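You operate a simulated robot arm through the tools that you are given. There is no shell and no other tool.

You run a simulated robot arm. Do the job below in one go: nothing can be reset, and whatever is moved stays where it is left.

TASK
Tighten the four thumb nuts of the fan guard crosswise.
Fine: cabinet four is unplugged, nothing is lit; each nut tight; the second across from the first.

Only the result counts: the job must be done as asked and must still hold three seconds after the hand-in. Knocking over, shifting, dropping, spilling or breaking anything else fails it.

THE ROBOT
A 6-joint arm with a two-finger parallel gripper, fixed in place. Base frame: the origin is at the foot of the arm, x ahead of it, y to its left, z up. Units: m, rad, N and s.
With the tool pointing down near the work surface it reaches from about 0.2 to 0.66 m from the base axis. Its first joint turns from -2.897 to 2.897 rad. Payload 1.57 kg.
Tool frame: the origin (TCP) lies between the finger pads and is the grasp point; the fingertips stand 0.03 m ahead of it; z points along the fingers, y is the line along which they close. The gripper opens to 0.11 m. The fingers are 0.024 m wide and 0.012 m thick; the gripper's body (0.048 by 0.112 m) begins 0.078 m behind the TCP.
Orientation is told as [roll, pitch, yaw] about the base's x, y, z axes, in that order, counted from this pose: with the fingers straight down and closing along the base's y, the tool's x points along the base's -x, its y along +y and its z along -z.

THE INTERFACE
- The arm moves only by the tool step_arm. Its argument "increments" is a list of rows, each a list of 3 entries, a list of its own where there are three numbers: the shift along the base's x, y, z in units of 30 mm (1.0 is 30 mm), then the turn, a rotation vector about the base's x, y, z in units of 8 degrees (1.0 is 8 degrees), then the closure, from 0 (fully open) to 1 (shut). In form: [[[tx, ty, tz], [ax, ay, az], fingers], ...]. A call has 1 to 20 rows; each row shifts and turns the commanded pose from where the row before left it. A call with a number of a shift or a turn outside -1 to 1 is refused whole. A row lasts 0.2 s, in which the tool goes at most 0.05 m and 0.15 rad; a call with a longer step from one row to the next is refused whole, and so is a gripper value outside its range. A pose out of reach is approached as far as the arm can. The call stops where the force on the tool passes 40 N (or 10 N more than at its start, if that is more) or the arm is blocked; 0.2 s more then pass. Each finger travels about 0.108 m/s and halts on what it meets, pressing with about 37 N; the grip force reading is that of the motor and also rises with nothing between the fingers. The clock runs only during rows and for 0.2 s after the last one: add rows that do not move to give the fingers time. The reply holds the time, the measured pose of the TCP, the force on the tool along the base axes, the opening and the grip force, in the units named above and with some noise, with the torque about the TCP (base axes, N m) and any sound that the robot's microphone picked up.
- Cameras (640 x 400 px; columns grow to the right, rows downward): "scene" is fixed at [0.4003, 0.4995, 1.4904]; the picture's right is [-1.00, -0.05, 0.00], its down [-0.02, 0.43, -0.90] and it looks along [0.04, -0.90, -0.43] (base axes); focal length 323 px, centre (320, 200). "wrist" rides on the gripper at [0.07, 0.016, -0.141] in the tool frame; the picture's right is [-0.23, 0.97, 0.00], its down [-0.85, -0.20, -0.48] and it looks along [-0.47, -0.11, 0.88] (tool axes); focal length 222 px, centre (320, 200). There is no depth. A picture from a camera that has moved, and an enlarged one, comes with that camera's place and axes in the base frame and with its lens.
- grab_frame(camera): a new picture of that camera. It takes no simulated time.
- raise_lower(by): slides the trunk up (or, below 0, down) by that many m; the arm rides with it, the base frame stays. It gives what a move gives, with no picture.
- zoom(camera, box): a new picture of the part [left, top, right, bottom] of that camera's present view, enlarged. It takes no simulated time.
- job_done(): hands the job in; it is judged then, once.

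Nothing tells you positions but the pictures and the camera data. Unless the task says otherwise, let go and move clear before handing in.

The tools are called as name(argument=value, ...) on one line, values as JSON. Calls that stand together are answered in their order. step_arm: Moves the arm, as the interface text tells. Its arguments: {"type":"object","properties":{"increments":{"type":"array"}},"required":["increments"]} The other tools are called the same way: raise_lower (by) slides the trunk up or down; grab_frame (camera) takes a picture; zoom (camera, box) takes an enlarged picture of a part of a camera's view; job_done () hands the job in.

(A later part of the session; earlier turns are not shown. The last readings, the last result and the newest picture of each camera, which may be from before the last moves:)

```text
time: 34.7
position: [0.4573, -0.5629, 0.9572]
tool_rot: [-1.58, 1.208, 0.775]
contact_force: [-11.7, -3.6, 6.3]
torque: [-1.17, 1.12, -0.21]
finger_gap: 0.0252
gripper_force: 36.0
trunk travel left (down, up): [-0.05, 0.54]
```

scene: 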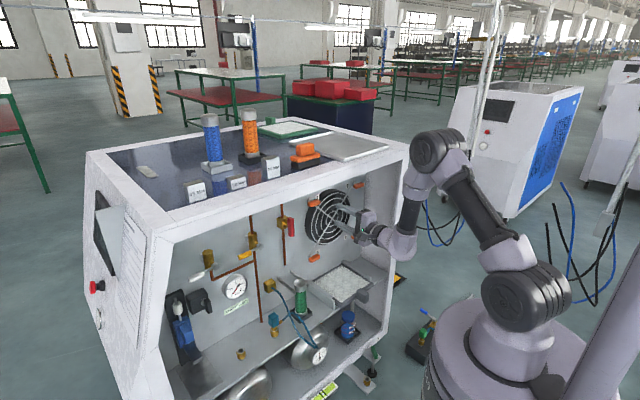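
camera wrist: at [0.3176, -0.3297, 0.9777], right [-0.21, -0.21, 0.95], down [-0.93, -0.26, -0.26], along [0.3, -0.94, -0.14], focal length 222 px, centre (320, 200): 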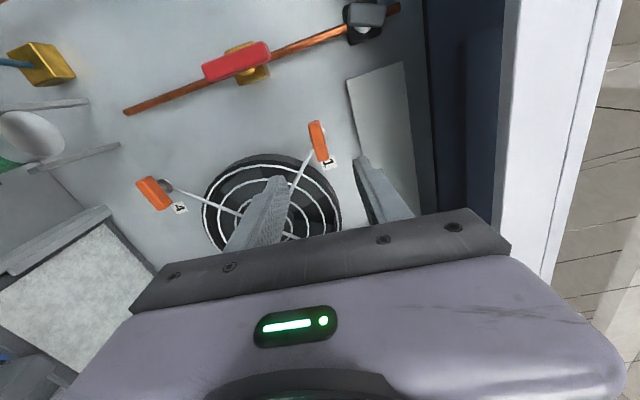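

Torque jumped to about 1.6 N·m and the fingers were forced open, so nut 1 has stopped turning, likely tight. I'll check the picture.

zoom(camera="scene", box=[300, 185, 340, 220])

zoom(camera="wrist", box=[200, 100, 440, 260])

```text
11.43 times, centred on (320, 202) of scene
camera zoom: at [0.4003, 0.4995, 1.4904], right [-1.0, -0.05, 0.0], down [-0.02, 0.43, -0.9], along [0.04, -0.9, -0.43], focal length 3692 px, centre (320, 171)
```

zoom: 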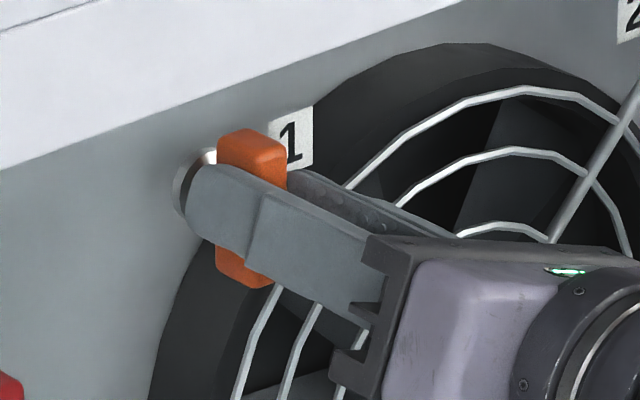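

```text
2.50 times, centred on (320, 180) of wrist
camera zoom: at [0.3287, -0.4913, 1.0164], right [-0.59, -0.59, -0.56], down [0.01, 0.68, -0.73], along [0.81, -0.43, -0.39], focal length 555 px, centre (320, 250)
```

zoom: 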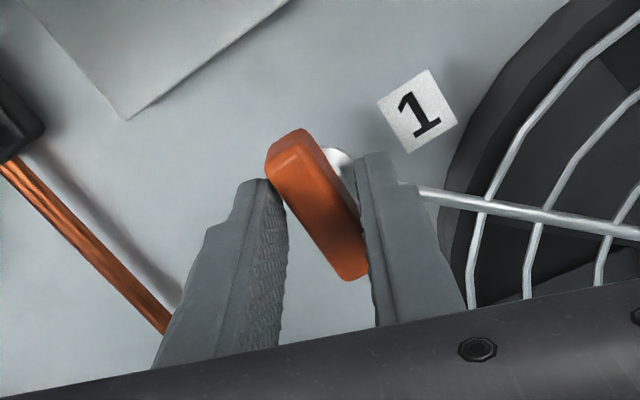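

Nut 1's bar stayed vertical while the tool went 25° further, so nut 1 is tight. I'll open and back straight out.

step_arm(increments=[[[0, 0, 0], [0, 0, 0], 0.5], [[0, 0, 0], [0, 0, 0], 0.5], [[-0.3, 0.3, 0], [0, 0, 0], 0.5], [[-0.6, 0.6, 0], [0, 0, 0], 0.5], [[-0.6, 0.6, 0], [0, 0, 0], 0.5], [[-0.6, 0.6, 0], [0, 0, 0], 0.5], [[-0.6, 0.6, 0], [0, 0, 0], 0.5], [[0, 0, 0], [0, 0, 0], 0.5]])

zoom(camera="scene", box=[290, 170, 410, 270])

grab_frame(camera="wrist")

```text
time: 36.5
position: [0.3772, -0.482, 0.9564]
tool_rot: [-1.576, 1.206, 0.781]
contact_force: [-0.1, 0.1, 0.6]
torque: [0.01, 0.01, 0.01]
finger_gap: 0.0551
gripper_force: 0.0
trunk travel left (down, up): [-0.05, 0.54]
```

```text
4.00 times, centred on (350, 220) of scene
camera zoom: at [0.4003, 0.4995, 1.4904], right [-1.0, -0.05, 0.0], down [-0.02, 0.43, -0.9], along [0.04, -0.9, -0.43], focal length 1292 px, centre (200, 120)
```

zoom: 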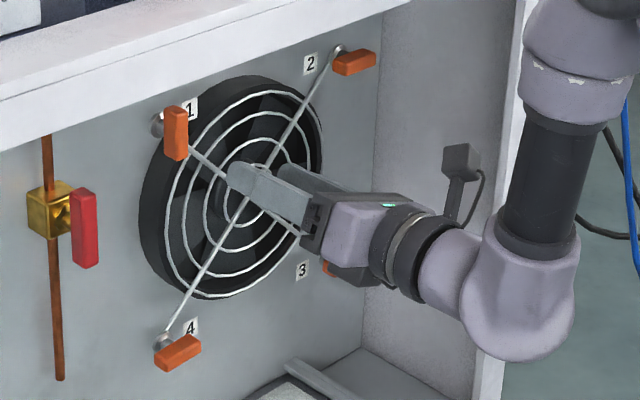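

```text
taken
camera wrist: at [0.2486, -0.4102, 1.0153], right [-0.59, -0.59, -0.56], down [0.01, 0.68, -0.73], along [0.81, -0.43, -0.4], focal length 222 px, centre (320, 200)
```

wrist: 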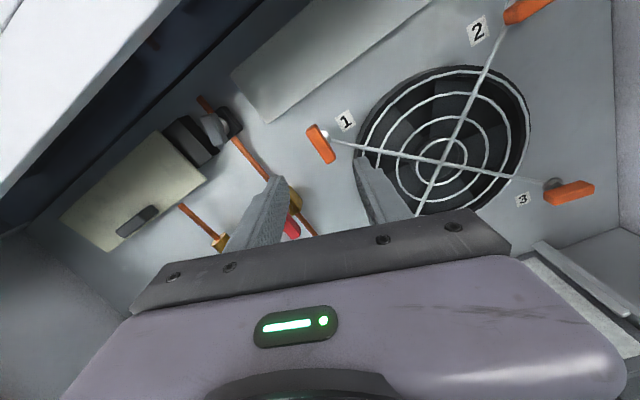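

Nut 1 is vertical and tight, and I'm clear of it. Next is nut 3, diagonally across, so I'll unwind the roll and move in front of it while staying out from the panel.

step_arm(increments=[[[-0.431, -0.405, -0.3], [-0.686, 0.686, 0], 0.5], [[-0.431, -0.405, -0.3], [-0.686, 0.686, 0], 0.5], [[-0.431, -0.405, -0.3], [-0.686, 0.686, 0], 0.5], [[-0.431, -0.405, -0.3], [-0.686, 0.686, 0], 0.5], [[-0.431, -0.405, -0.3], [-0.686, 0.686, 0], 0.5], [[-0.431, -0.405, -0.3], [-0.686, 0.686, 0], 0.5], [[-0.431, -0.405, -0.3], [-0.686, 0.686, 0], 0.5]])

grab_frame(camera="scene")

```text
time: 38.1
position: [0.2878, -0.5686, 0.8942]
tool_rot: [1.573, 0.984, -2.352]
contact_force: [-0.3, -0.1, -0.2]
torque: [-0.03, 0.0, -0.02]
finger_gap: 0.0547
gripper_force: 0.1
trunk travel left (down, up): [-0.05, 0.54]
```

```text
taken
```

scene: 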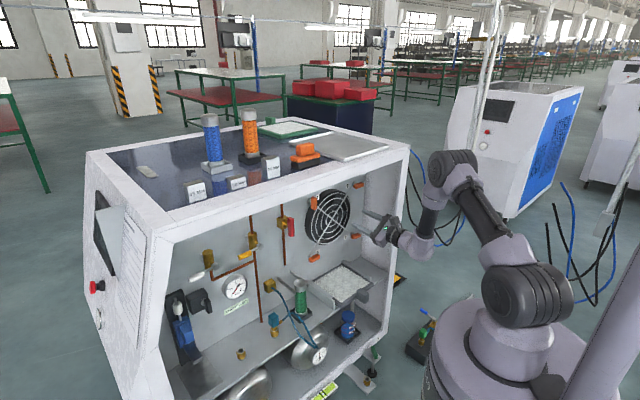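

I'm halfway there with everything clear. I'll finish the move and use the remaining trunk travel for height.

step_arm(increments=[[[-0.436, -0.398, -0.6], [-0.657, 0.657, 0], 0.5], [[-0.436, -0.398, -0.6], [-0.657, 0.657, 0], 0.5], [[-0.436, -0.398, -0.6], [-0.657, 0.657, 0], 0.5], [[-0.436, -0.398, -0.6], [-0.657, 0.657, 0], 0.5], [[-0.436, -0.398, -0.6], [-0.657, 0.657, 0], 0.5], [[-0.436, -0.398, -0.6], [-0.657, 0.657, 0], 0.5], [[-0.436, -0.398, -0.6], [-0.657, 0.657, 0], 0.5], [[0, 0, 0], [0, 0, 0], 0.5]])

raise_lower(by=-0.045)

grab_frame(camera="scene")

grab_frame(camera="wrist")

```text
time: 39.9
position: [0.1938, -0.6518, 0.7687]
tool_rot: [1.571, 0.075, -2.356]
contact_force: [-0.1, -0.2, 0.1]
torque: [0.0, -0.02, -0.02]
finger_gap: 0.0548
gripper_force: 0.1
trunk travel left (down, up): [-0.05, 0.54]
```

```text
time: 40.8
position: [0.1936, -0.6508, 0.7225]
tool_rot: [1.57, 0.075, -2.354]
contact_force: [0.5, 0.7, -0.2]
torque: [0.01, -0.01, -0.03]
finger_gap: 0.0549
gripper_force: 0.0
trunk travel left (down, up): [-0.005, 0.585]
```

```text
taken
```

scene: 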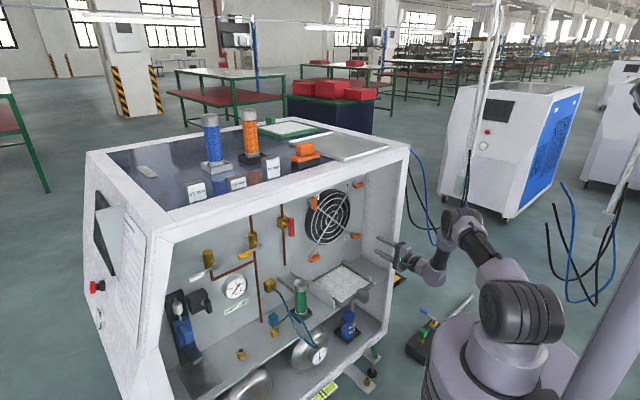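

```text
taken
camera wrist: at [0.1422, -0.5031, 0.7448], right [-0.21, -0.21, 0.95], down [-0.93, -0.26, -0.26], along [0.3, -0.94, -0.14], focal length 222 px, centre (320, 200)
```

wrist: 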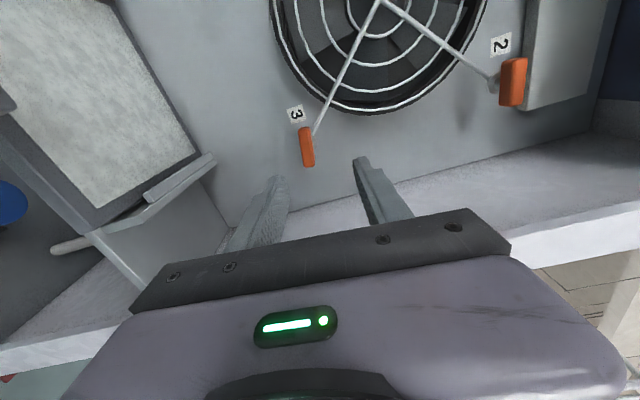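

I'm in front of nut 3. I'll zoom in to refine its position and angle.

zoom(camera="wrist", box=[200, 100, 440, 260])

zoom(camera="wrist", box=[280, 100, 340, 175])

zoom(camera="scene", box=[330, 215, 410, 275])

```text
2.50 times, centred on (320, 180) of wrist
camera zoom: at [0.1422, -0.5031, 0.7448], right [-0.21, -0.21, 0.95], down [-0.93, -0.26, -0.26], along [0.3, -0.94, -0.14], focal length 555 px, centre (320, 250)
```

zoom: 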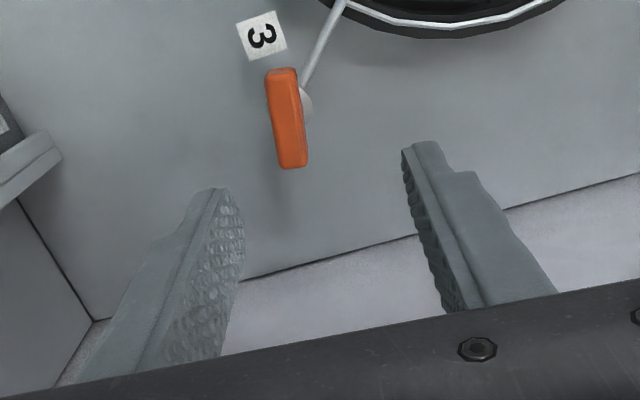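

```text
5.33 times, centred on (310, 138) of wrist
camera zoom: at [0.1422, -0.5031, 0.7448], right [-0.21, -0.21, 0.95], down [-0.93, -0.26, -0.26], along [0.3, -0.94, -0.14], focal length 1185 px, centre (373, 533)
```

zoom: 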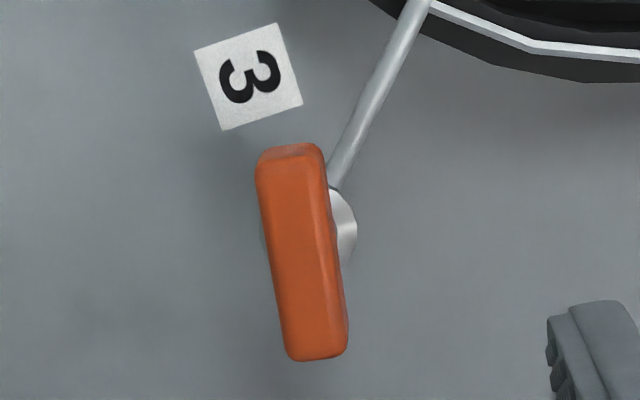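

```text
6.67 times, centred on (370, 245) of scene
camera zoom: at [0.4003, 0.4995, 1.4904], right [-1.0, -0.05, 0.0], down [-0.02, 0.43, -0.9], along [0.04, -0.9, -0.43], focal length 2154 px, centre (-13, -100)
```

zoom: 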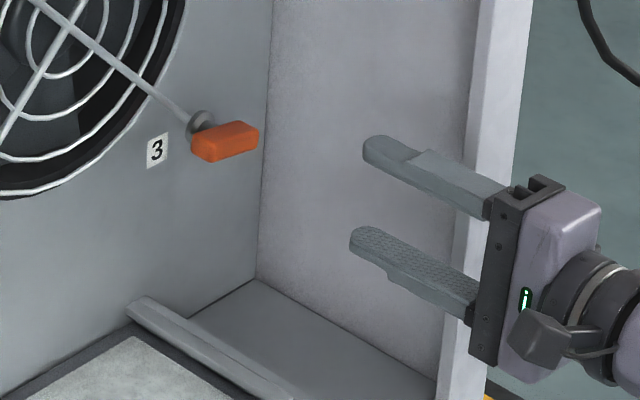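

N3's bar is tilted about 12° clockwise, centred near t=-0.323 along the panel and z=0.706. I'll roll to match and go in most of the way.

step_arm(increments=[[[0.3, -0.3, -0.1375], [0.161, -0.161, 0], 0.5], [[0.5, -0.497, -0.1375], [0.161, -0.161, 0], 0.5], [[0.58, -0.575, -0.1375], [0.161, -0.161, 0], 0.5], [[0.58, -0.575, -0.1375], [0.161, -0.161, 0], 0.5], [[0, 0, 0], [0, 0, 0], 0.5]])

zoom(camera="wrist", box=[200, 100, 440, 260])

zoom(camera="scene", box=[330, 215, 410, 275])

```text
time: 42.0
position: [0.2537, -0.7101, 0.7063]
tool_rot: [1.572, 0.204, -2.354]
contact_force: [0.9, 0.2, -0.3]
torque: [0.02, -0.03, 0.0]
finger_gap: 0.0548
gripper_force: 0.1
trunk travel left (down, up): [-0.005, 0.585]
```

```text
2.50 times, centred on (320, 180) of wrist
camera zoom: at [0.1989, -0.5642, 0.7362], right [-0.3, -0.3, 0.91], down [-0.9, -0.23, -0.37], along [0.32, -0.93, -0.2], focal length 555 px, centre (320, 250)
```

zoom: 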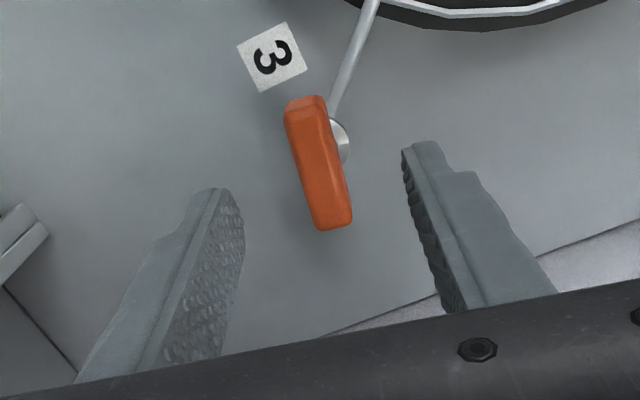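

```text
6.67 times, centred on (370, 245) of scene
camera zoom: at [0.4003, 0.4995, 1.4904], right [-1.0, -0.05, 0.0], down [-0.02, 0.43, -0.9], along [0.04, -0.9, -0.43], focal length 2154 px, centre (-13, -100)
```

zoom: 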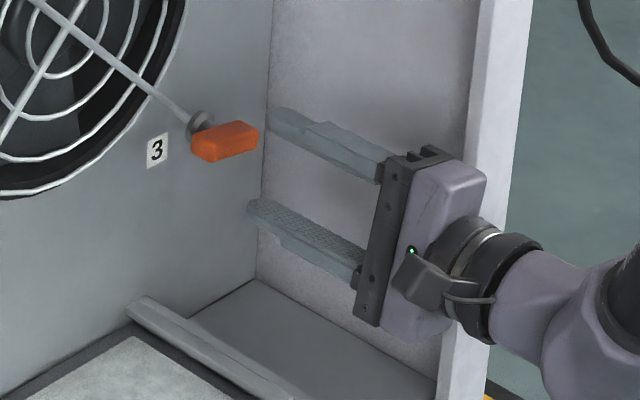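

The bar appears in the same place between the fingers as it did for nut 1. I'll advance 40 mm and grip.

step_arm(increments=[[[0.314, -0.314, 0], [0, 0, 0], 0.5], [[0.314, -0.314, 0], [0, 0, 0], 0.5], [[0.314, -0.314, 0], [0, 0, 0], 0.5], [[0, 0, 0], [0, 0, 0], 0.5], [[0, 0, 0], [0, 0, 0], 0.75], [[0, 0, 0], [0, 0, 0], 1], [[0, 0, 0], [0, 0, 0], 1]])

zoom(camera="wrist", box=[200, 100, 440, 260])

zoom(camera="scene", box=[330, 215, 410, 275])

```text
time: 43.6
position: [0.2818, -0.7375, 0.7058]
tool_rot: [1.569, 0.203, -2.354]
contact_force: [2.2, 7.4, -6.6]
torque: [-0.02, -0.08, 0.13]
finger_gap: 0.016
gripper_force: 31.3
trunk travel left (down, up): [-0.005, 0.585]
```

```text
2.50 times, centred on (320, 180) of wrist
camera zoom: at [0.2278, -0.5918, 0.7357], right [-0.29, -0.3, 0.91], down [-0.9, -0.23, -0.37], along [0.32, -0.93, -0.2], focal length 555 px, centre (320, 250)
```

zoom: 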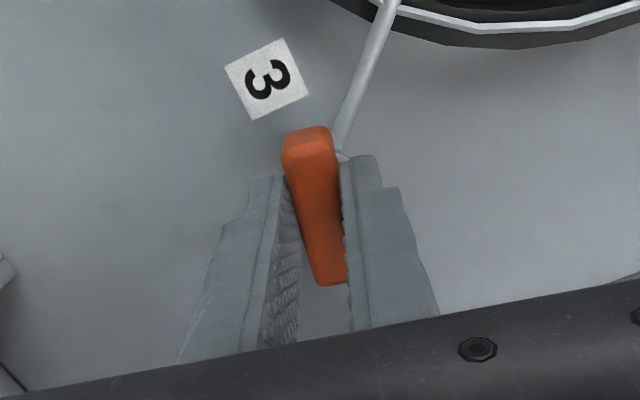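

```text
6.67 times, centred on (370, 245) of scene
camera zoom: at [0.4003, 0.4995, 1.4904], right [-1.0, -0.05, 0.0], down [-0.02, 0.43, -0.9], along [0.04, -0.9, -0.43], focal length 2154 px, centre (-13, -100)
```

zoom: 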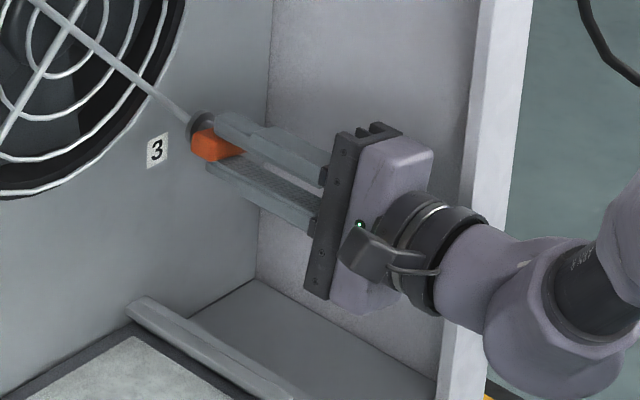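

Nut 3 is gripped with low forces. I'll turn it in stages.

step_arm(increments=[[[0.003, -0.003, 0], [0.4, -0.4, 0], 1], [[0.003, -0.003, 0], [0.4, -0.4, 0], 1], [[0.003, -0.003, 0], [0.4, -0.4, 0], 1], [[0.003, -0.003, 0], [0.4, -0.4, 0], 1], [[0.003, -0.003, 0], [0.4, -0.4, 0], 1], [[0, 0, 0], [0, 0, 0], 1]])

step_arm(increments=[[[0, 0, 0], [0, 0, 0], 1], [[0, 0, 0], [0, 0, 0], 1], [[0, 0, 0], [0, 0, 0], 1]])

```text
time: 45.0
position: [0.2831, -0.7387, 0.7068]
tool_rot: [1.571, 0.597, -2.353]
contact_force: [-5.2, 15.3, -8.0]
torque: [0.13, 0.09, 0.11]
finger_gap: 0.0159
gripper_force: 31.7
trunk travel left (down, up): [-0.005, 0.585]
```

```text
time: 45.8
position: [0.2826, -0.7387, 0.7064]
tool_rot: [1.571, 0.598, -2.355]
contact_force: [-7.2, 16.8, -10.0]
torque: [0.31, 0.3, -0.27]
finger_gap: 0.0158
gripper_force: 31.9
trunk travel left (down, up): [-0.005, 0.585]
```

The nut turns freely, and the reaction says I'm about 1 mm too deep. I'll correct that and continue.

step_arm(increments=[[[-0.005, 0.033, -0.027], [0.4, -0.4, 0], 1], [[0, 0, 0], [0.4, -0.4, 0], 1], [[0, 0, 0], [0.4, -0.4, 0], 1], [[0, 0, 0], [0.4, -0.4, 0], 1], [[0, 0, 0], [0.4, -0.4, 0], 1], [[0, 0, 0], [0, 0, 0], 1]])

step_arm(increments=[[[0, 0, 0], [0, 0, 0], 1], [[0, 0, 0], [0, 0, 0], 1], [[0, 0, 0], [0, 0, 0], 1]])

```text
time: 47.2
position: [0.2821, -0.7388, 0.7083]
tool_rot: [1.577, 0.995, -2.349]
contact_force: [1.6, -19.4, 6.9]
torque: [0.29, 0.38, -0.46]
finger_gap: 0.0159
gripper_force: 31.6
trunk travel left (down, up): [-0.005, 0.585]
```

```text
time: 48.0
position: [0.2812, -0.7391, 0.709]
tool_rot: [1.577, 0.993, -2.349]
contact_force: [5.2, -32.6, 14.0]
torque: [-0.14, -0.02, -0.3]
finger_gap: 0.0161
gripper_force: 31.0
trunk travel left (down, up): [-0.005, 0.585]
```

The side force has grown the other way. I'll re-centre along the reaction and let it settle.

step_arm(increments=[[[-0.007, -0.05, 0.03], [0, 0, 0], 1], [[0, 0, 0], [0, 0, 0], 1], [[0, 0, 0], [0, 0, 0], 1]])

step_arm(increments=[[[0, 0, 0], [0, 0, 0], 1], [[0, 0, 0], [0, 0, 0], 1], [[0, 0, 0], [0, 0, 0], 1]])

```text
time: 48.8
position: [0.2812, -0.7393, 0.7083]
tool_rot: [1.576, 0.995, -2.349]
contact_force: [2.1, -16.8, 15.4]
torque: [-0.74, -0.67, 0.24]
finger_gap: 0.0159
gripper_force: 32.0
trunk travel left (down, up): [-0.005, 0.585]
```

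```text
time: 49.6
position: [0.2815, -0.7381, 0.7074]
tool_rot: [1.573, 0.993, -2.352]
contact_force: [2.2, -15.1, 14.5]
torque: [-0.57, -0.55, 0.12]
finger_gap: 0.0162
gripper_force: 31.7
trunk travel left (down, up): [-0.005, 0.585]
```

step_arm(increments=[[[-0.002, -0.026, 0.033], [0.4, -0.4, 0], 1], [[0, 0, 0], [0.4, -0.4, 0], 1], [[0, 0, 0], [0.4, -0.4, 0], 1], [[0, 0, 0], [0.4, -0.4, 0], 1], [[0, 0, 0], [0, 0, 0], 1]])

step_arm(increments=[[[0, 0, 0], [0, 0, 0], 1], [[0, 0, 0], [0, 0, 0], 1]])

zoom(camera="scene", box=[330, 215, 410, 275])

zoom(camera="wrist", box=[200, 100, 440, 260])

```text
time: 50.8
position: [0.2813, -0.7396, 0.7073]
tool_rot: [1.578, 1.312, -2.348]
contact_force: [-5.5, -1.7, 9.2]
torque: [0.5, 0.51, -0.4]
finger_gap: 0.0162
gripper_force: 31.0
trunk travel left (down, up): [-0.005, 0.585]
```

```text
time: 51.4
position: [0.2818, -0.7387, 0.7075]
tool_rot: [1.579, 1.309, -2.35]
contact_force: [-8.5, 1.0, 5.2]
torque: [0.35, 0.37, -0.33]
finger_gap: 0.0158
gripper_force: 31.8
trunk travel left (down, up): [-0.005, 0.585]
```

```text
6.67 times, centred on (370, 245) of scene
camera zoom: at [0.4003, 0.4995, 1.4904], right [-1.0, -0.05, 0.0], down [-0.02, 0.43, -0.9], along [0.04, -0.9, -0.43], focal length 2154 px, centre (-13, -100)
```

zoom: 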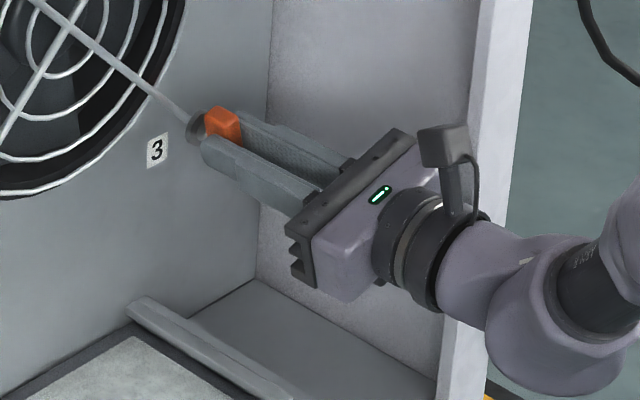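

```text
2.50 times, centred on (320, 180) of wrist
camera zoom: at [0.182, -0.6375, 0.779], right [-0.71, -0.71, 0.03], down [-0.36, 0.32, -0.88], along [0.61, -0.63, -0.48], focal length 555 px, centre (320, 250)
```

zoom: 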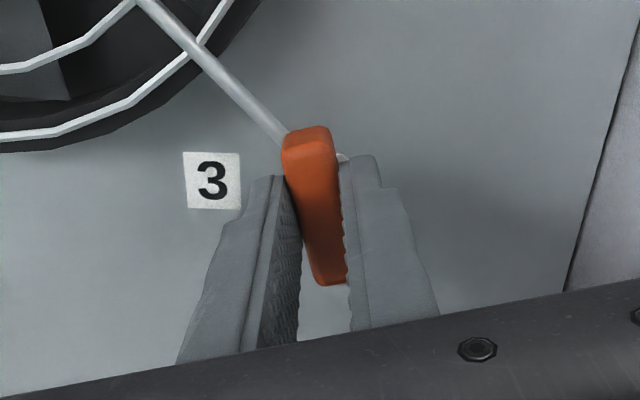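

The bar is at about 75° and still gripped square. I'll keep turning.

step_arm(increments=[[[0, 0, 0.01], [0.4, -0.4, 0], 1], [[0, 0, 0], [0.4, -0.4, 0], 1], [[0, 0, 0], [0.4, -0.4, 0], 1], [[0, 0, 0], [0.4, -0.4, 0], 1], [[0, 0, 0], [0, 0, 0], 1]])

step_arm(increments=[[[0, 0, 0], [0, 0, 0], 1], [[0, 0, 0], [0, 0, 0], 1]])

```text
time: 52.6
position: [0.2803, -0.7389, 0.7074]
tool_rot: [-1.606, 1.516, 0.75]
contact_force: [-20.7, -2.4, -0.1]
torque: [-0.11, 1.2, -0.02]
finger_gap: 0.0168
gripper_force: 32.0
trunk travel left (down, up): [-0.005, 0.585]
```

```text
time: 53.2
position: [0.2795, -0.7399, 0.7086]
tool_rot: [-1.617, 1.516, 0.739]
contact_force: [-23.3, -3.2, -2.3]
torque: [-0.34, 0.89, -0.04]
finger_gap: 0.017
gripper_force: 32.1
trunk travel left (down, up): [-0.005, 0.585]
```

Torque is rising (about 0.9 N·m), so the nut is seating. I'll relieve the side load and turn further to tighten it fully.

step_arm(increments=[[[-0.037, -0.009, 0], [0.4, -0.4, 0], 1], [[0, 0, 0], [0.4, -0.4, 0], 1], [[0, 0, 0], [0.4, -0.4, 0], 1], [[0, 0, 0], [0.4, -0.4, 0], 1], [[0, 0, 0], [0.4, -0.4, 0], 1], [[0, 0, 0], [0, 0, 0], 1]])

zoom(camera="wrist", box=[200, 100, 440, 260])

zoom(camera="scene", box=[330, 215, 410, 275])

```text
time: 54.6
position: [0.2807, -0.7404, 0.7081]
tool_rot: [-1.579, 1.12, 0.779]
contact_force: [-5.3, -10.5, 7.0]
torque: [-1.36, 1.33, -0.2]
finger_gap: 0.0278
gripper_force: 38.1
trunk travel left (down, up): [-0.005, 0.585]
```

```text
2.50 times, centred on (320, 180) of wrist
camera zoom: at [0.1483, -0.6717, 0.7642], right [-0.55, -0.55, -0.63], down [0.05, 0.73, -0.68], along [0.83, -0.41, -0.37], focal length 555 px, centre (320, 250)
```

zoom: 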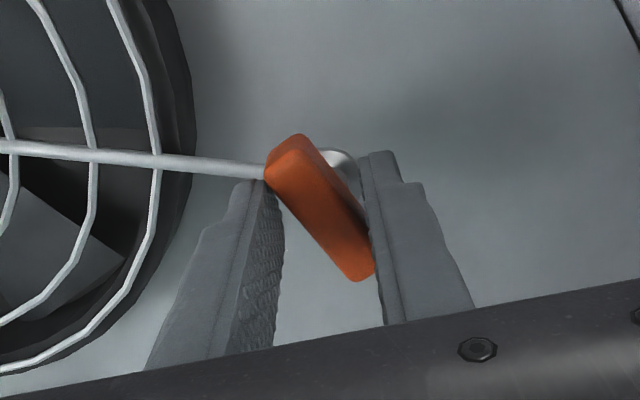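

```text
6.67 times, centred on (370, 245) of scene
camera zoom: at [0.4003, 0.4995, 1.4904], right [-1.0, -0.05, 0.0], down [-0.02, 0.43, -0.9], along [0.04, -0.9, -0.43], focal length 2154 px, centre (-13, -100)
```

zoom: 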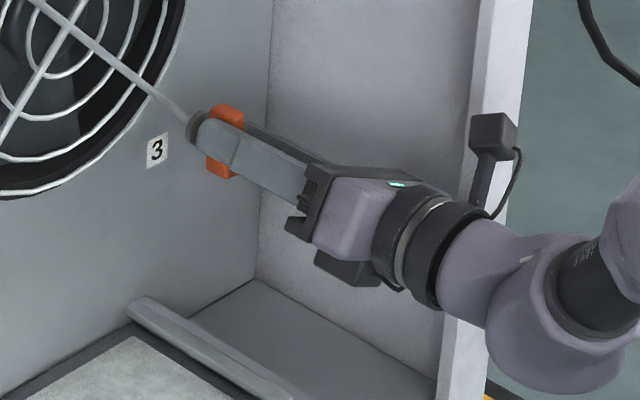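

Nut 3 is tight: torque about 1.9 N·m, and the bar stays vertical while the grip twists. I'll open, back out, and unwind the roll.

step_arm(increments=[[[0, 0, 0], [0, 0, 0], 0.5], [[0, 0, 0], [0, 0, 0], 0.5], [[-0.3, 0.3, 0], [0, 0, 0], 0.5], [[-0.6, 0.6, 0], [0, 0, 0], 0.5], [[-0.65, 0.65, 0], [0, 0, 0], 0.5], [[-0.65, 0.65, 0], [0, 0, 0], 0.5], [[-0.65, 0.65, 0], [0, 0, 0], 0.5], [[0, 0, 0], [0, 0, 0], 0.5]])

step_arm(increments=[[[0, 0, 0], [-0.7, 0.7, 0], 0.5], [[0, 0, 0], [-0.7, 0.7, 0], 0.5], [[0, 0, 0], [-0.7, 0.7, 0], 0.5], [[0, 0, 0], [-0.7, 0.7, 0], 0.5], [[0, 0, 0], [-0.7, 0.7, 0], 0.5], [[0, 0, 0], [-0.7, 0.7, 0], 0.5], [[0, 0, 0], [-0.7, 0.7, 0], 0.5], [[0, 0, 0], [-0.7, 0.7, 0], 0.5], [[0, 0, 0], [-0.7, 0.7, 0], 0.5], [[0, 0, 0], [-0.7, 0.7, 0], 0.5], [[0, 0, 0], [-0.7, 0.7, 0], 0.5], [[0, 0, 0], [-0.7, 0.7, 0], 0.5], [[0, 0, 0], [-0.7, 0.7, 0], 0.5], [[0, 0, 0], [-0.7, 0.7, 0], 0.5], [[0, 0, 0], [0, 0, 0], 0.5]])

grab_frame(camera="scene")

grab_frame(camera="wrist")

```text
time: 56.4
position: [0.1952, -0.6542, 0.7092]
tool_rot: [-1.576, 1.121, 0.781]
contact_force: [0.0, 0.0, 0.1]
torque: [-0.01, 0.02, -0.05]
finger_gap: 0.0551
gripper_force: 0.0
trunk travel left (down, up): [-0.005, 0.585]
```

```text
time: 59.6
position: [0.1949, -0.655, 0.7097]
tool_rot: [1.569, 0.085, -2.355]
contact_force: [0.0, -0.2, 0.1]
torque: [-0.03, 0.0, 0.01]
finger_gap: 0.0553
gripper_force: 0.0
trunk travel left (down, up): [-0.005, 0.585]
```

```text
taken
```

scene: 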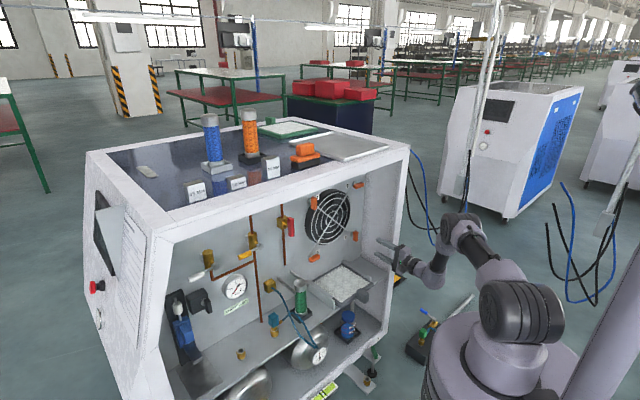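

```text
taken
camera wrist: at [0.1424, -0.5064, 0.7304], right [-0.22, -0.22, 0.95], down [-0.93, -0.25, -0.27], along [0.3, -0.94, -0.15], focal length 222 px, centre (320, 200)
```

wrist: 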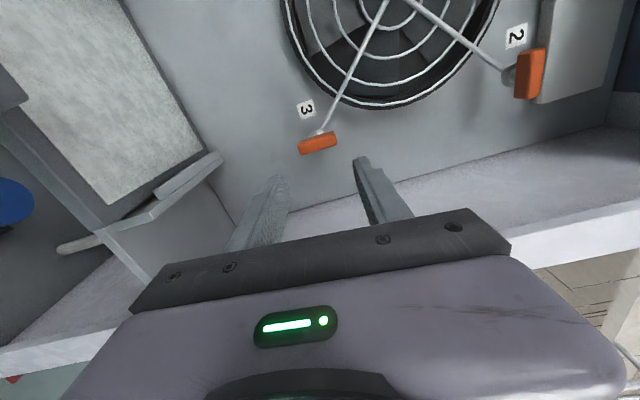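

Nut 3 is vertical and I'm clear. Raising the trunk 0.247 m with the same arm posture puts me in front of nut 2.

raise_lower(by=0.247)

grab_frame(camera="scene")

zoom(camera="wrist", box=[200, 100, 440, 260])

zoom(camera="wrist", box=[280, 100, 340, 175])

```text
time: 62.2
position: [0.1958, -0.6549, 0.9553]
tool_rot: [1.572, 0.084, -2.355]
contact_force: [0.1, 0.8, 0.0]
torque: [-0.01, 0.02, -0.01]
finger_gap: 0.0551
gripper_force: 0.0
trunk travel left (down, up): [-0.252, 0.338]
```

```text
taken
```

scene: 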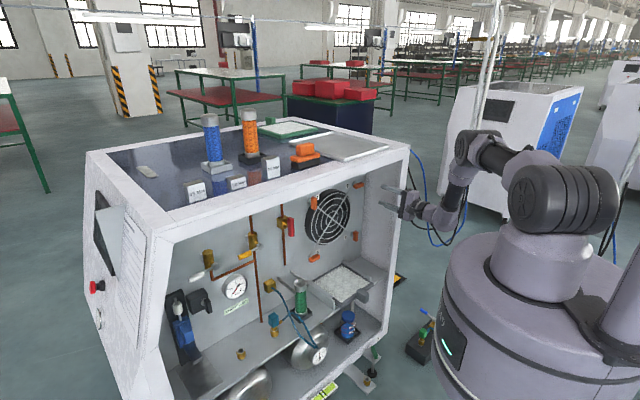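

```text
2.50 times, centred on (320, 180) of wrist
camera zoom: at [0.1424, -0.5064, 0.9774], right [-0.22, -0.22, 0.95], down [-0.93, -0.25, -0.27], along [0.3, -0.94, -0.15], focal length 555 px, centre (320, 250)
```

zoom: 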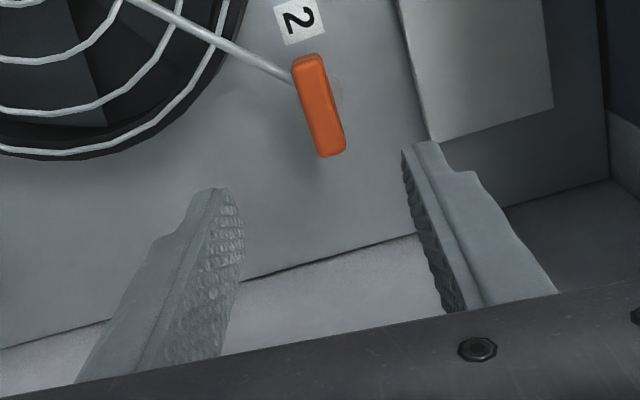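

```text
5.33 times, centred on (310, 138) of wrist
camera zoom: at [0.1424, -0.5064, 0.9774], right [-0.22, -0.22, 0.95], down [-0.93, -0.25, -0.27], along [0.3, -0.94, -0.15], focal length 1185 px, centre (373, 533)
```

zoom: 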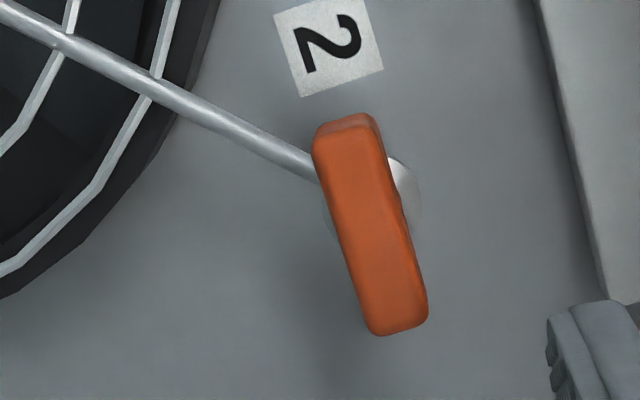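

Nut 2's bar lies almost as nut 1's did, about 3° clockwise. I'll align and go in 80 mm.

step_arm(increments=[[[0.48, -0.463, 0], [-0.04, 0.04, 0], 0.5], [[0.48, -0.463, 0], [-0.04, 0.04, 0], 0.5], [[0.48, -0.463, 0], [-0.04, 0.04, 0], 0.5], [[0.48, -0.463, 0], [-0.035, 0.035, 0], 0.5], [[0, 0, 0], [0, 0, 0], 0.5]])

zoom(camera="wrist", box=[200, 100, 440, 260])

zoom(camera="scene", box=[330, 165, 410, 225])

```text
time: 63.4
position: [0.2528, -0.71, 0.9562]
tool_rot: [1.571, 0.054, -2.354]
contact_force: [0.1, 0.4, -0.3]
torque: [-0.03, 0.01, 0.04]
finger_gap: 0.0549
gripper_force: 0.0
trunk travel left (down, up): [-0.252, 0.338]
```

```text
2.50 times, centred on (320, 180) of wrist
camera zoom: at [0.2007, -0.5612, 0.9751], right [-0.2, -0.2, 0.96], down [-0.93, -0.26, -0.25], along [0.3, -0.95, -0.13], focal length 555 px, centre (320, 250)
```

zoom: 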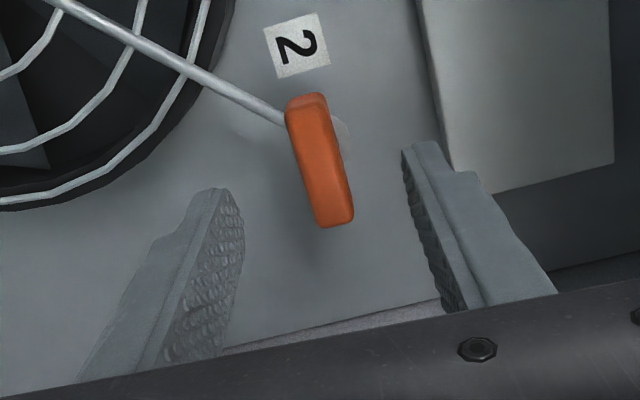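

```text
6.67 times, centred on (370, 195) of scene
camera zoom: at [0.4003, 0.4995, 1.4904], right [-1.0, -0.05, 0.0], down [-0.02, 0.43, -0.9], along [0.04, -0.9, -0.43], focal length 2154 px, centre (-13, 233)
```

zoom: 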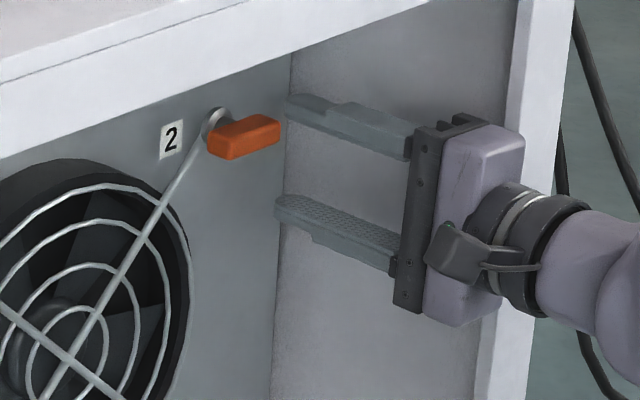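

The alignment matches the previous nuts. I'll advance and grip.

step_arm(increments=[[[0.31, -0.31, 0], [0, 0, 0], 0.5], [[0.31, -0.31, -0.015], [0, 0, 0], 0.5], [[0.31, -0.31, -0.015], [0, 0, 0], 0.5], [[0, 0, 0], [0, 0, 0], 0.5], [[0, 0, 0], [0, 0, 0], 0.75], [[0, 0, 0], [0, 0, 0], 1], [[0, 0, 0], [0, 0, 0], 1]])

step_arm(increments=[[[0, 0, 0], [0, 0, 0], 1], [[0, 0, 0], [0, 0, 0], 1], [[0, 0, 0], [0, 0, 0], 1]])

zoom(camera="wrist", box=[200, 100, 440, 260])

```text
time: 65.0
position: [0.2813, -0.737, 0.9555]
tool_rot: [1.572, 0.055, -2.354]
contact_force: [2.4, -1.2, 0.8]
torque: [-0.1, -0.08, 0.1]
finger_gap: 0.0159
gripper_force: 31.7
trunk travel left (down, up): [-0.252, 0.338]
```

```text
time: 65.8
position: [0.2808, -0.737, 0.9554]
tool_rot: [1.571, 0.054, -2.353]
contact_force: [4.2, -1.4, 2.7]
torque: [-0.07, -0.06, 0.33]
finger_gap: 0.016
gripper_force: 31.5
trunk travel left (down, up): [-0.252, 0.338]
```

```text
2.50 times, centred on (320, 180) of wrist
camera zoom: at [0.2288, -0.5889, 0.9748], right [-0.2, -0.2, 0.96], down [-0.93, -0.26, -0.25], along [0.3, -0.95, -0.13], focal length 555 px, centre (320, 250)
```

zoom: 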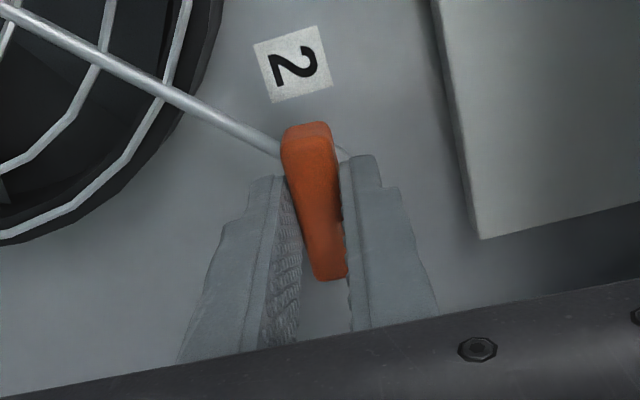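

Nut 2 is gripped well centred, with near-zero force. I'll turn clockwise in stages.

step_arm(increments=[[[0, 0, 0], [0.4, -0.4, 0], 1], [[0, 0, 0], [0.4, -0.4, 0], 1], [[0, 0, 0], [0.4, -0.4, 0], 1], [[0, 0, 0], [0.4, -0.4, 0], 1], [[0, 0, 0], [0.4, -0.4, 0], 1], [[0, 0, 0], [0, 0, 0], 1]])

step_arm(increments=[[[0, 0, 0], [0, 0, 0], 1], [[0, 0, 0], [0, 0, 0], 1], [[0, 0, 0], [0, 0, 0], 1]])

```text
time: 67.2
position: [0.2813, -0.7374, 0.9556]
tool_rot: [1.574, 0.451, -2.353]
contact_force: [4.0, 0.6, 8.1]
torque: [0.02, 0.05, -0.18]
finger_gap: 0.0158
gripper_force: 31.4
trunk travel left (down, up): [-0.252, 0.338]
```

```text
time: 68.0
position: [0.2798, -0.737, 0.9554]
tool_rot: [1.573, 0.449, -2.352]
contact_force: [4.8, -0.6, 7.9]
torque: [-0.17, -0.17, 0.25]
finger_gap: 0.016
gripper_force: 31.9
trunk travel left (down, up): [-0.252, 0.338]
```

step_arm(increments=[[[0, 0, 0.015], [0.4, -0.4, 0], 1], [[0, 0, 0], [0.4, -0.4, 0], 1], [[0, 0, 0], [0.4, -0.4, 0], 1], [[0, 0, 0], [0.4, -0.4, 0], 1], [[0, 0, 0], [0.4, -0.4, 0], 1], [[0, 0, 0], [0, 0, 0], 1]])

step_arm(increments=[[[0, 0, 0], [0, 0, 0], 1], [[0, 0, 0], [0, 0, 0], 1], [[0, 0, 0], [0, 0, 0], 1]])

```text
time: 69.4
position: [0.2807, -0.7376, 0.9576]
tool_rot: [1.575, 0.844, -2.351]
contact_force: [6.6, -8.0, 16.6]
torque: [0.1, 0.13, -0.39]
finger_gap: 0.0161
gripper_force: 31.4
trunk travel left (down, up): [-0.252, 0.338]
```

```text
time: 70.2
position: [0.2809, -0.7383, 0.9563]
tool_rot: [1.576, 0.844, -2.352]
contact_force: [6.7, -11.5, 18.9]
torque: [-0.23, -0.19, -0.11]
finger_gap: 0.0159
gripper_force: 31.0
trunk travel left (down, up): [-0.252, 0.338]
```

Nut 2 is at about 48° and turning freely. I'll make a small re-centring and go on.

step_arm(increments=[[[0.002, -0.021, 0.043], [0.4, -0.4, 0], 1], [[0, 0, 0], [0.4, -0.4, 0], 1], [[0, 0, 0], [0.4, -0.4, 0], 1], [[0, 0, 0], [0.4, -0.4, 0], 1], [[0, 0, 0], [0.4, -0.4, 0], 1], [[0, 0, 0], [0, 0, 0], 1]])

step_arm(increments=[[[0, 0, 0], [0, 0, 0], 1], [[0, 0, 0], [0, 0, 0], 1], [[0, 0, 0], [0, 0, 0], 1]])

```text
time: 71.6
position: [0.28, -0.739, 0.9567]
tool_rot: [1.577, 1.242, -2.35]
contact_force: [-0.7, -5.0, 9.8]
torque: [-0.07, -0.02, -0.17]
finger_gap: 0.0158
gripper_force: 31.1
trunk travel left (down, up): [-0.252, 0.338]
```

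```text
time: 72.4
position: [0.2803, -0.7384, 0.9576]
tool_rot: [1.578, 1.24, -2.351]
contact_force: [-4.1, -1.7, 5.6]
torque: [0.15, 0.13, -0.21]
finger_gap: 0.016
gripper_force: 31.3
trunk travel left (down, up): [-0.252, 0.338]
```

step_arm(increments=[[[-0.01, -0.005, 0.01], [0.4, -0.4, 0], 1], [[0, 0, 0], [0.4, -0.4, 0], 1], [[0, 0, 0], [0.4, -0.4, 0], 1], [[0, 0, 0], [0.4, -0.4, 0], 1], [[0, 0, 0], [0.4, -0.4, 0], 1], [[0, 0, 0], [0, 0, 0], 1]])

step_arm(increments=[[[0, 0, 0], [0, 0, 0], 1], [[0, 0, 0], [0, 0, 0], 1]])

```text
time: 73.8
position: [0.2791, -0.7388, 0.9567]
tool_rot: [-1.606, 1.506, 0.753]
contact_force: [-7.2, -3.3, 3.4]
torque: [-0.51, 0.88, -0.21]
finger_gap: 0.0169
gripper_force: 32.6
trunk travel left (down, up): [-0.252, 0.338]
```

```text
time: 74.4
position: [0.2791, -0.7391, 0.9569]
tool_rot: [-1.605, 1.505, 0.751]
contact_force: [-8.7, -4.0, 2.0]
torque: [-0.46, 0.85, -0.23]
finger_gap: 0.017
gripper_force: 31.8
trunk travel left (down, up): [-0.252, 0.338]
```

Nut 2 is seating (about 0.95 N·m). I'll drive it further to full tightness.

step_arm(increments=[[[-0.02, -0.01, 0], [0.4, -0.4, 0], 1], [[0, 0, 0], [0.4, -0.4, 0], 1], [[0, 0, 0], [0.4, -0.4, 0], 1], [[0, 0, 0], [0.4, -0.4, 0], 1], [[0, 0, 0], [0.4, -0.4, 0], 1], [[0, 0, 0], [0, 0, 0], 1]])

zoom(camera="scene", box=[330, 165, 410, 225])

zoom(camera="wrist", box=[200, 100, 440, 260])

```text
time: 75.8
position: [0.279, -0.7395, 0.9563]
tool_rot: [-1.572, 1.114, 0.783]
contact_force: [-1.4, -4.1, 1.1]
torque: [-1.22, 1.62, -0.03]
finger_gap: 0.0282
gripper_force: 38.7
trunk travel left (down, up): [-0.252, 0.338]
```

```text
6.67 times, centred on (370, 195) of scene
camera zoom: at [0.4003, 0.4995, 1.4904], right [-1.0, -0.05, 0.0], down [-0.02, 0.43, -0.9], along [0.04, -0.9, -0.43], focal length 2154 px, centre (-13, 233)
```

zoom: 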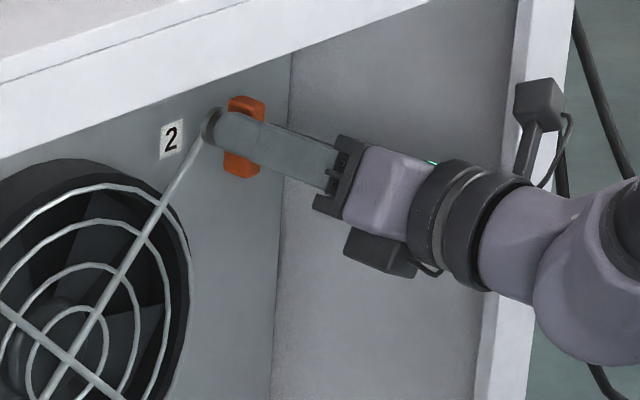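

```text
2.50 times, centred on (320, 180) of wrist
camera zoom: at [0.1469, -0.6709, 1.0113], right [-0.55, -0.55, -0.64], down [0.06, 0.73, -0.68], along [0.84, -0.41, -0.37], focal length 555 px, centre (320, 250)
```

zoom: 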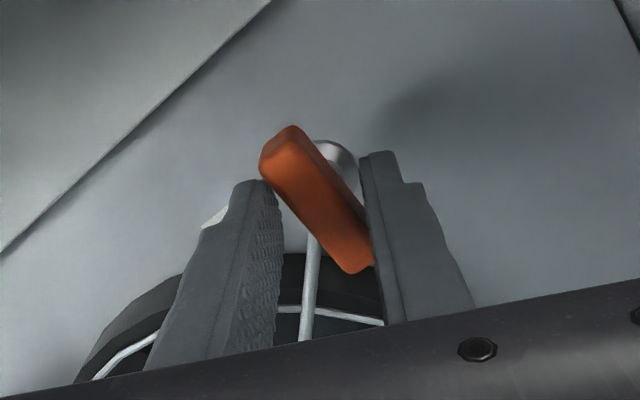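

Nut 2 is tight (2.0 N·m, bar vertical). I'll release, back out and unwind, then go across to nut 4.

step_arm(increments=[[[0, 0, 0], [0, 0, 0], 0.5], [[0, 0, 0], [0, 0, 0], 0.5], [[-0.3, 0.3, 0], [0, 0, 0], 0.5], [[-0.6, 0.6, 0], [0, 0, 0], 0.5], [[-0.65, 0.65, 0], [0, 0, 0], 0.5], [[-0.65, 0.65, 0], [0, 0, 0], 0.5], [[-0.65, 0.65, 0], [0, 0, 0], 0.5], [[0, 0, 0], [0, 0, 0], 0.5]])

step_arm(increments=[[[0.42, 0.42, 0], [-0.7, 0.7, 0], 0.5], [[0.42, 0.42, 0], [-0.7, 0.7, 0], 0.5], [[0.42, 0.42, 0], [-0.7, 0.7, 0], 0.5], [[0.42, 0.42, 0], [-0.7, 0.7, 0], 0.5], [[0.42, 0.42, 0], [-0.7, 0.7, 0], 0.5], [[0.42, 0.42, 0], [-0.7, 0.7, 0], 0.5], [[0.42, 0.42, 0], [-0.7, 0.7, 0], 0.5], [[0.42, 0.42, 0], [-0.7, 0.7, 0], 0.5], [[0.42, 0.42, 0], [-0.7, 0.7, 0], 0.5], [[0.42, 0.42, 0], [-0.7, 0.7, 0], 0.5], [[0.42, 0.42, 0], [-0.7, 0.7, 0], 0.5], [[0.42, 0.42, 0], [-0.7, 0.7, 0], 0.5], [[0.42, 0.42, 0], [-0.7, 0.7, 0], 0.5], [[0.42, 0.42, 0], [-0.7, 0.7, 0], 0.5], [[0, 0, 0], [0, 0, 0], 0.5]])

grab_frame(camera="scene")

grab_frame(camera="wrist")

```text
time: 77.6
position: [0.1937, -0.6538, 0.9582]
tool_rot: [-1.574, 1.112, 0.781]
contact_force: [0.2, 0.0, 0.2]
torque: [0.04, 0.03, -0.02]
finger_gap: 0.055
gripper_force: 0.0
trunk travel left (down, up): [-0.252, 0.338]
```

```text
time: 80.8
position: [0.37, -0.4771, 0.9567]
tool_rot: [1.571, 0.093, -2.354]
contact_force: [-0.4, 0.3, -0.2]
torque: [0.02, 0.0, 0.03]
finger_gap: 0.0551
gripper_force: 0.1
trunk travel left (down, up): [-0.252, 0.338]
```

```text
taken
```

scene: 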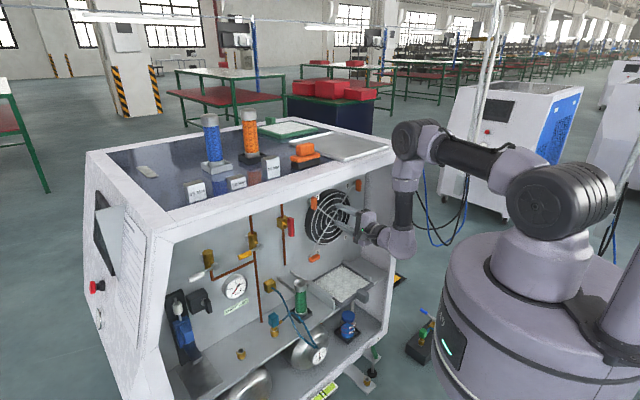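

```text
taken
camera wrist: at [0.3181, -0.3292, 0.9795], right [-0.22, -0.22, 0.95], down [-0.93, -0.25, -0.28], along [0.3, -0.94, -0.15], focal length 222 px, centre (320, 200)
```

wrist: 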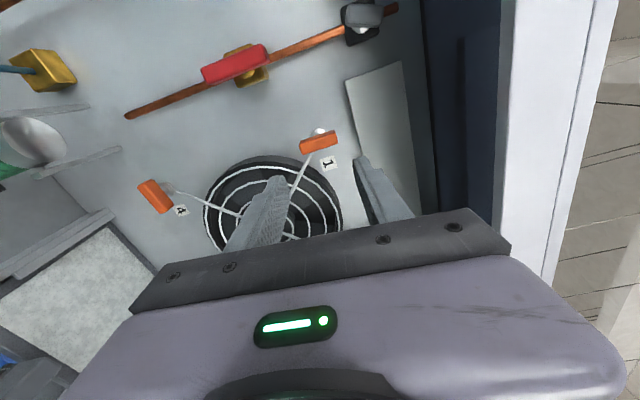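

The pose in front of nut 1 is reachable, and nut 4 is 0.25 m straight below. First I'll check that the coil and tray are clear of the path down.

zoom(camera="scene", box=[240, 230, 400, 350])

zoom(camera="wrist", box=[0, 100, 240, 260])

```text
3.33 times, centred on (320, 290) of scene
camera zoom: at [0.4003, 0.4995, 1.4904], right [-1.0, -0.05, 0.0], down [-0.02, 0.43, -0.9], along [0.04, -0.9, -0.43], focal length 1077 px, centre (320, -100)
```

zoom: 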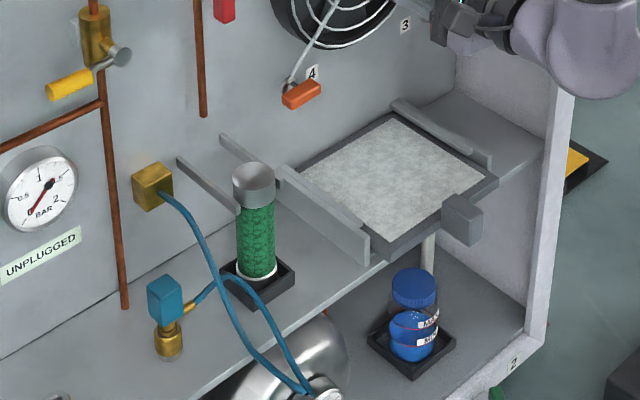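

```text
2.50 times, centred on (120, 180) of wrist
camera zoom: at [0.3181, -0.3292, 0.9795], right [-0.22, -0.22, 0.95], down [-0.93, -0.25, -0.28], along [0.3, -0.94, -0.15], focal length 555 px, centre (820, 250)
```

zoom: 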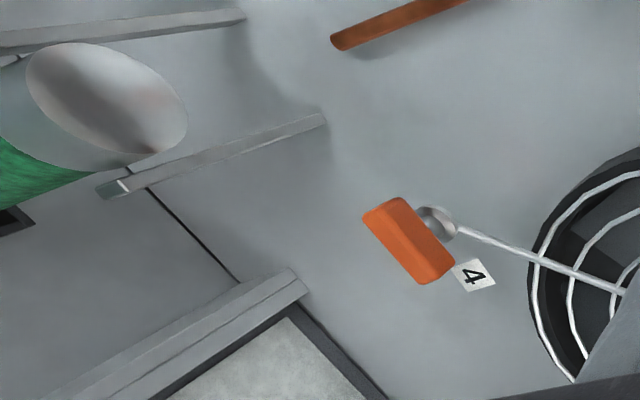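

The coil (t≈0.035, top z≈0.675) and the fork rails (t≈0.0–0.09, z≈0.69) are left of nut 4, and the gripper passes clear of them. I'll lower the trunk in two stages.

raise_lower(by=-0.13)

grab_frame(camera="scene")

```text
time: 82.3
position: [0.3711, -0.4777, 0.8272]
tool_rot: [1.571, 0.095, -2.352]
contact_force: [0.0, -0.7, -0.1]
torque: [-0.01, -0.01, -0.02]
finger_gap: 0.0549
gripper_force: 0.1
trunk travel left (down, up): [-0.122, 0.468]
```

```text
taken
```

scene: 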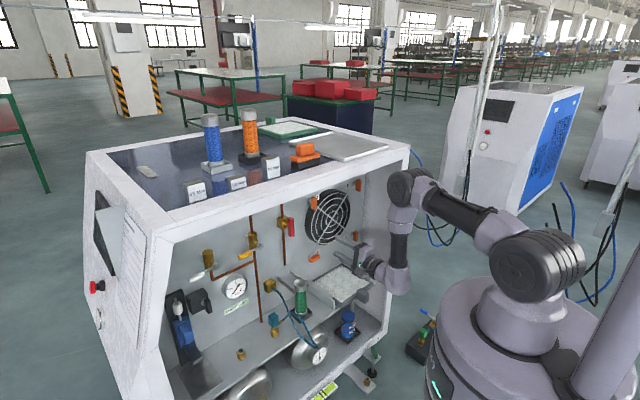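

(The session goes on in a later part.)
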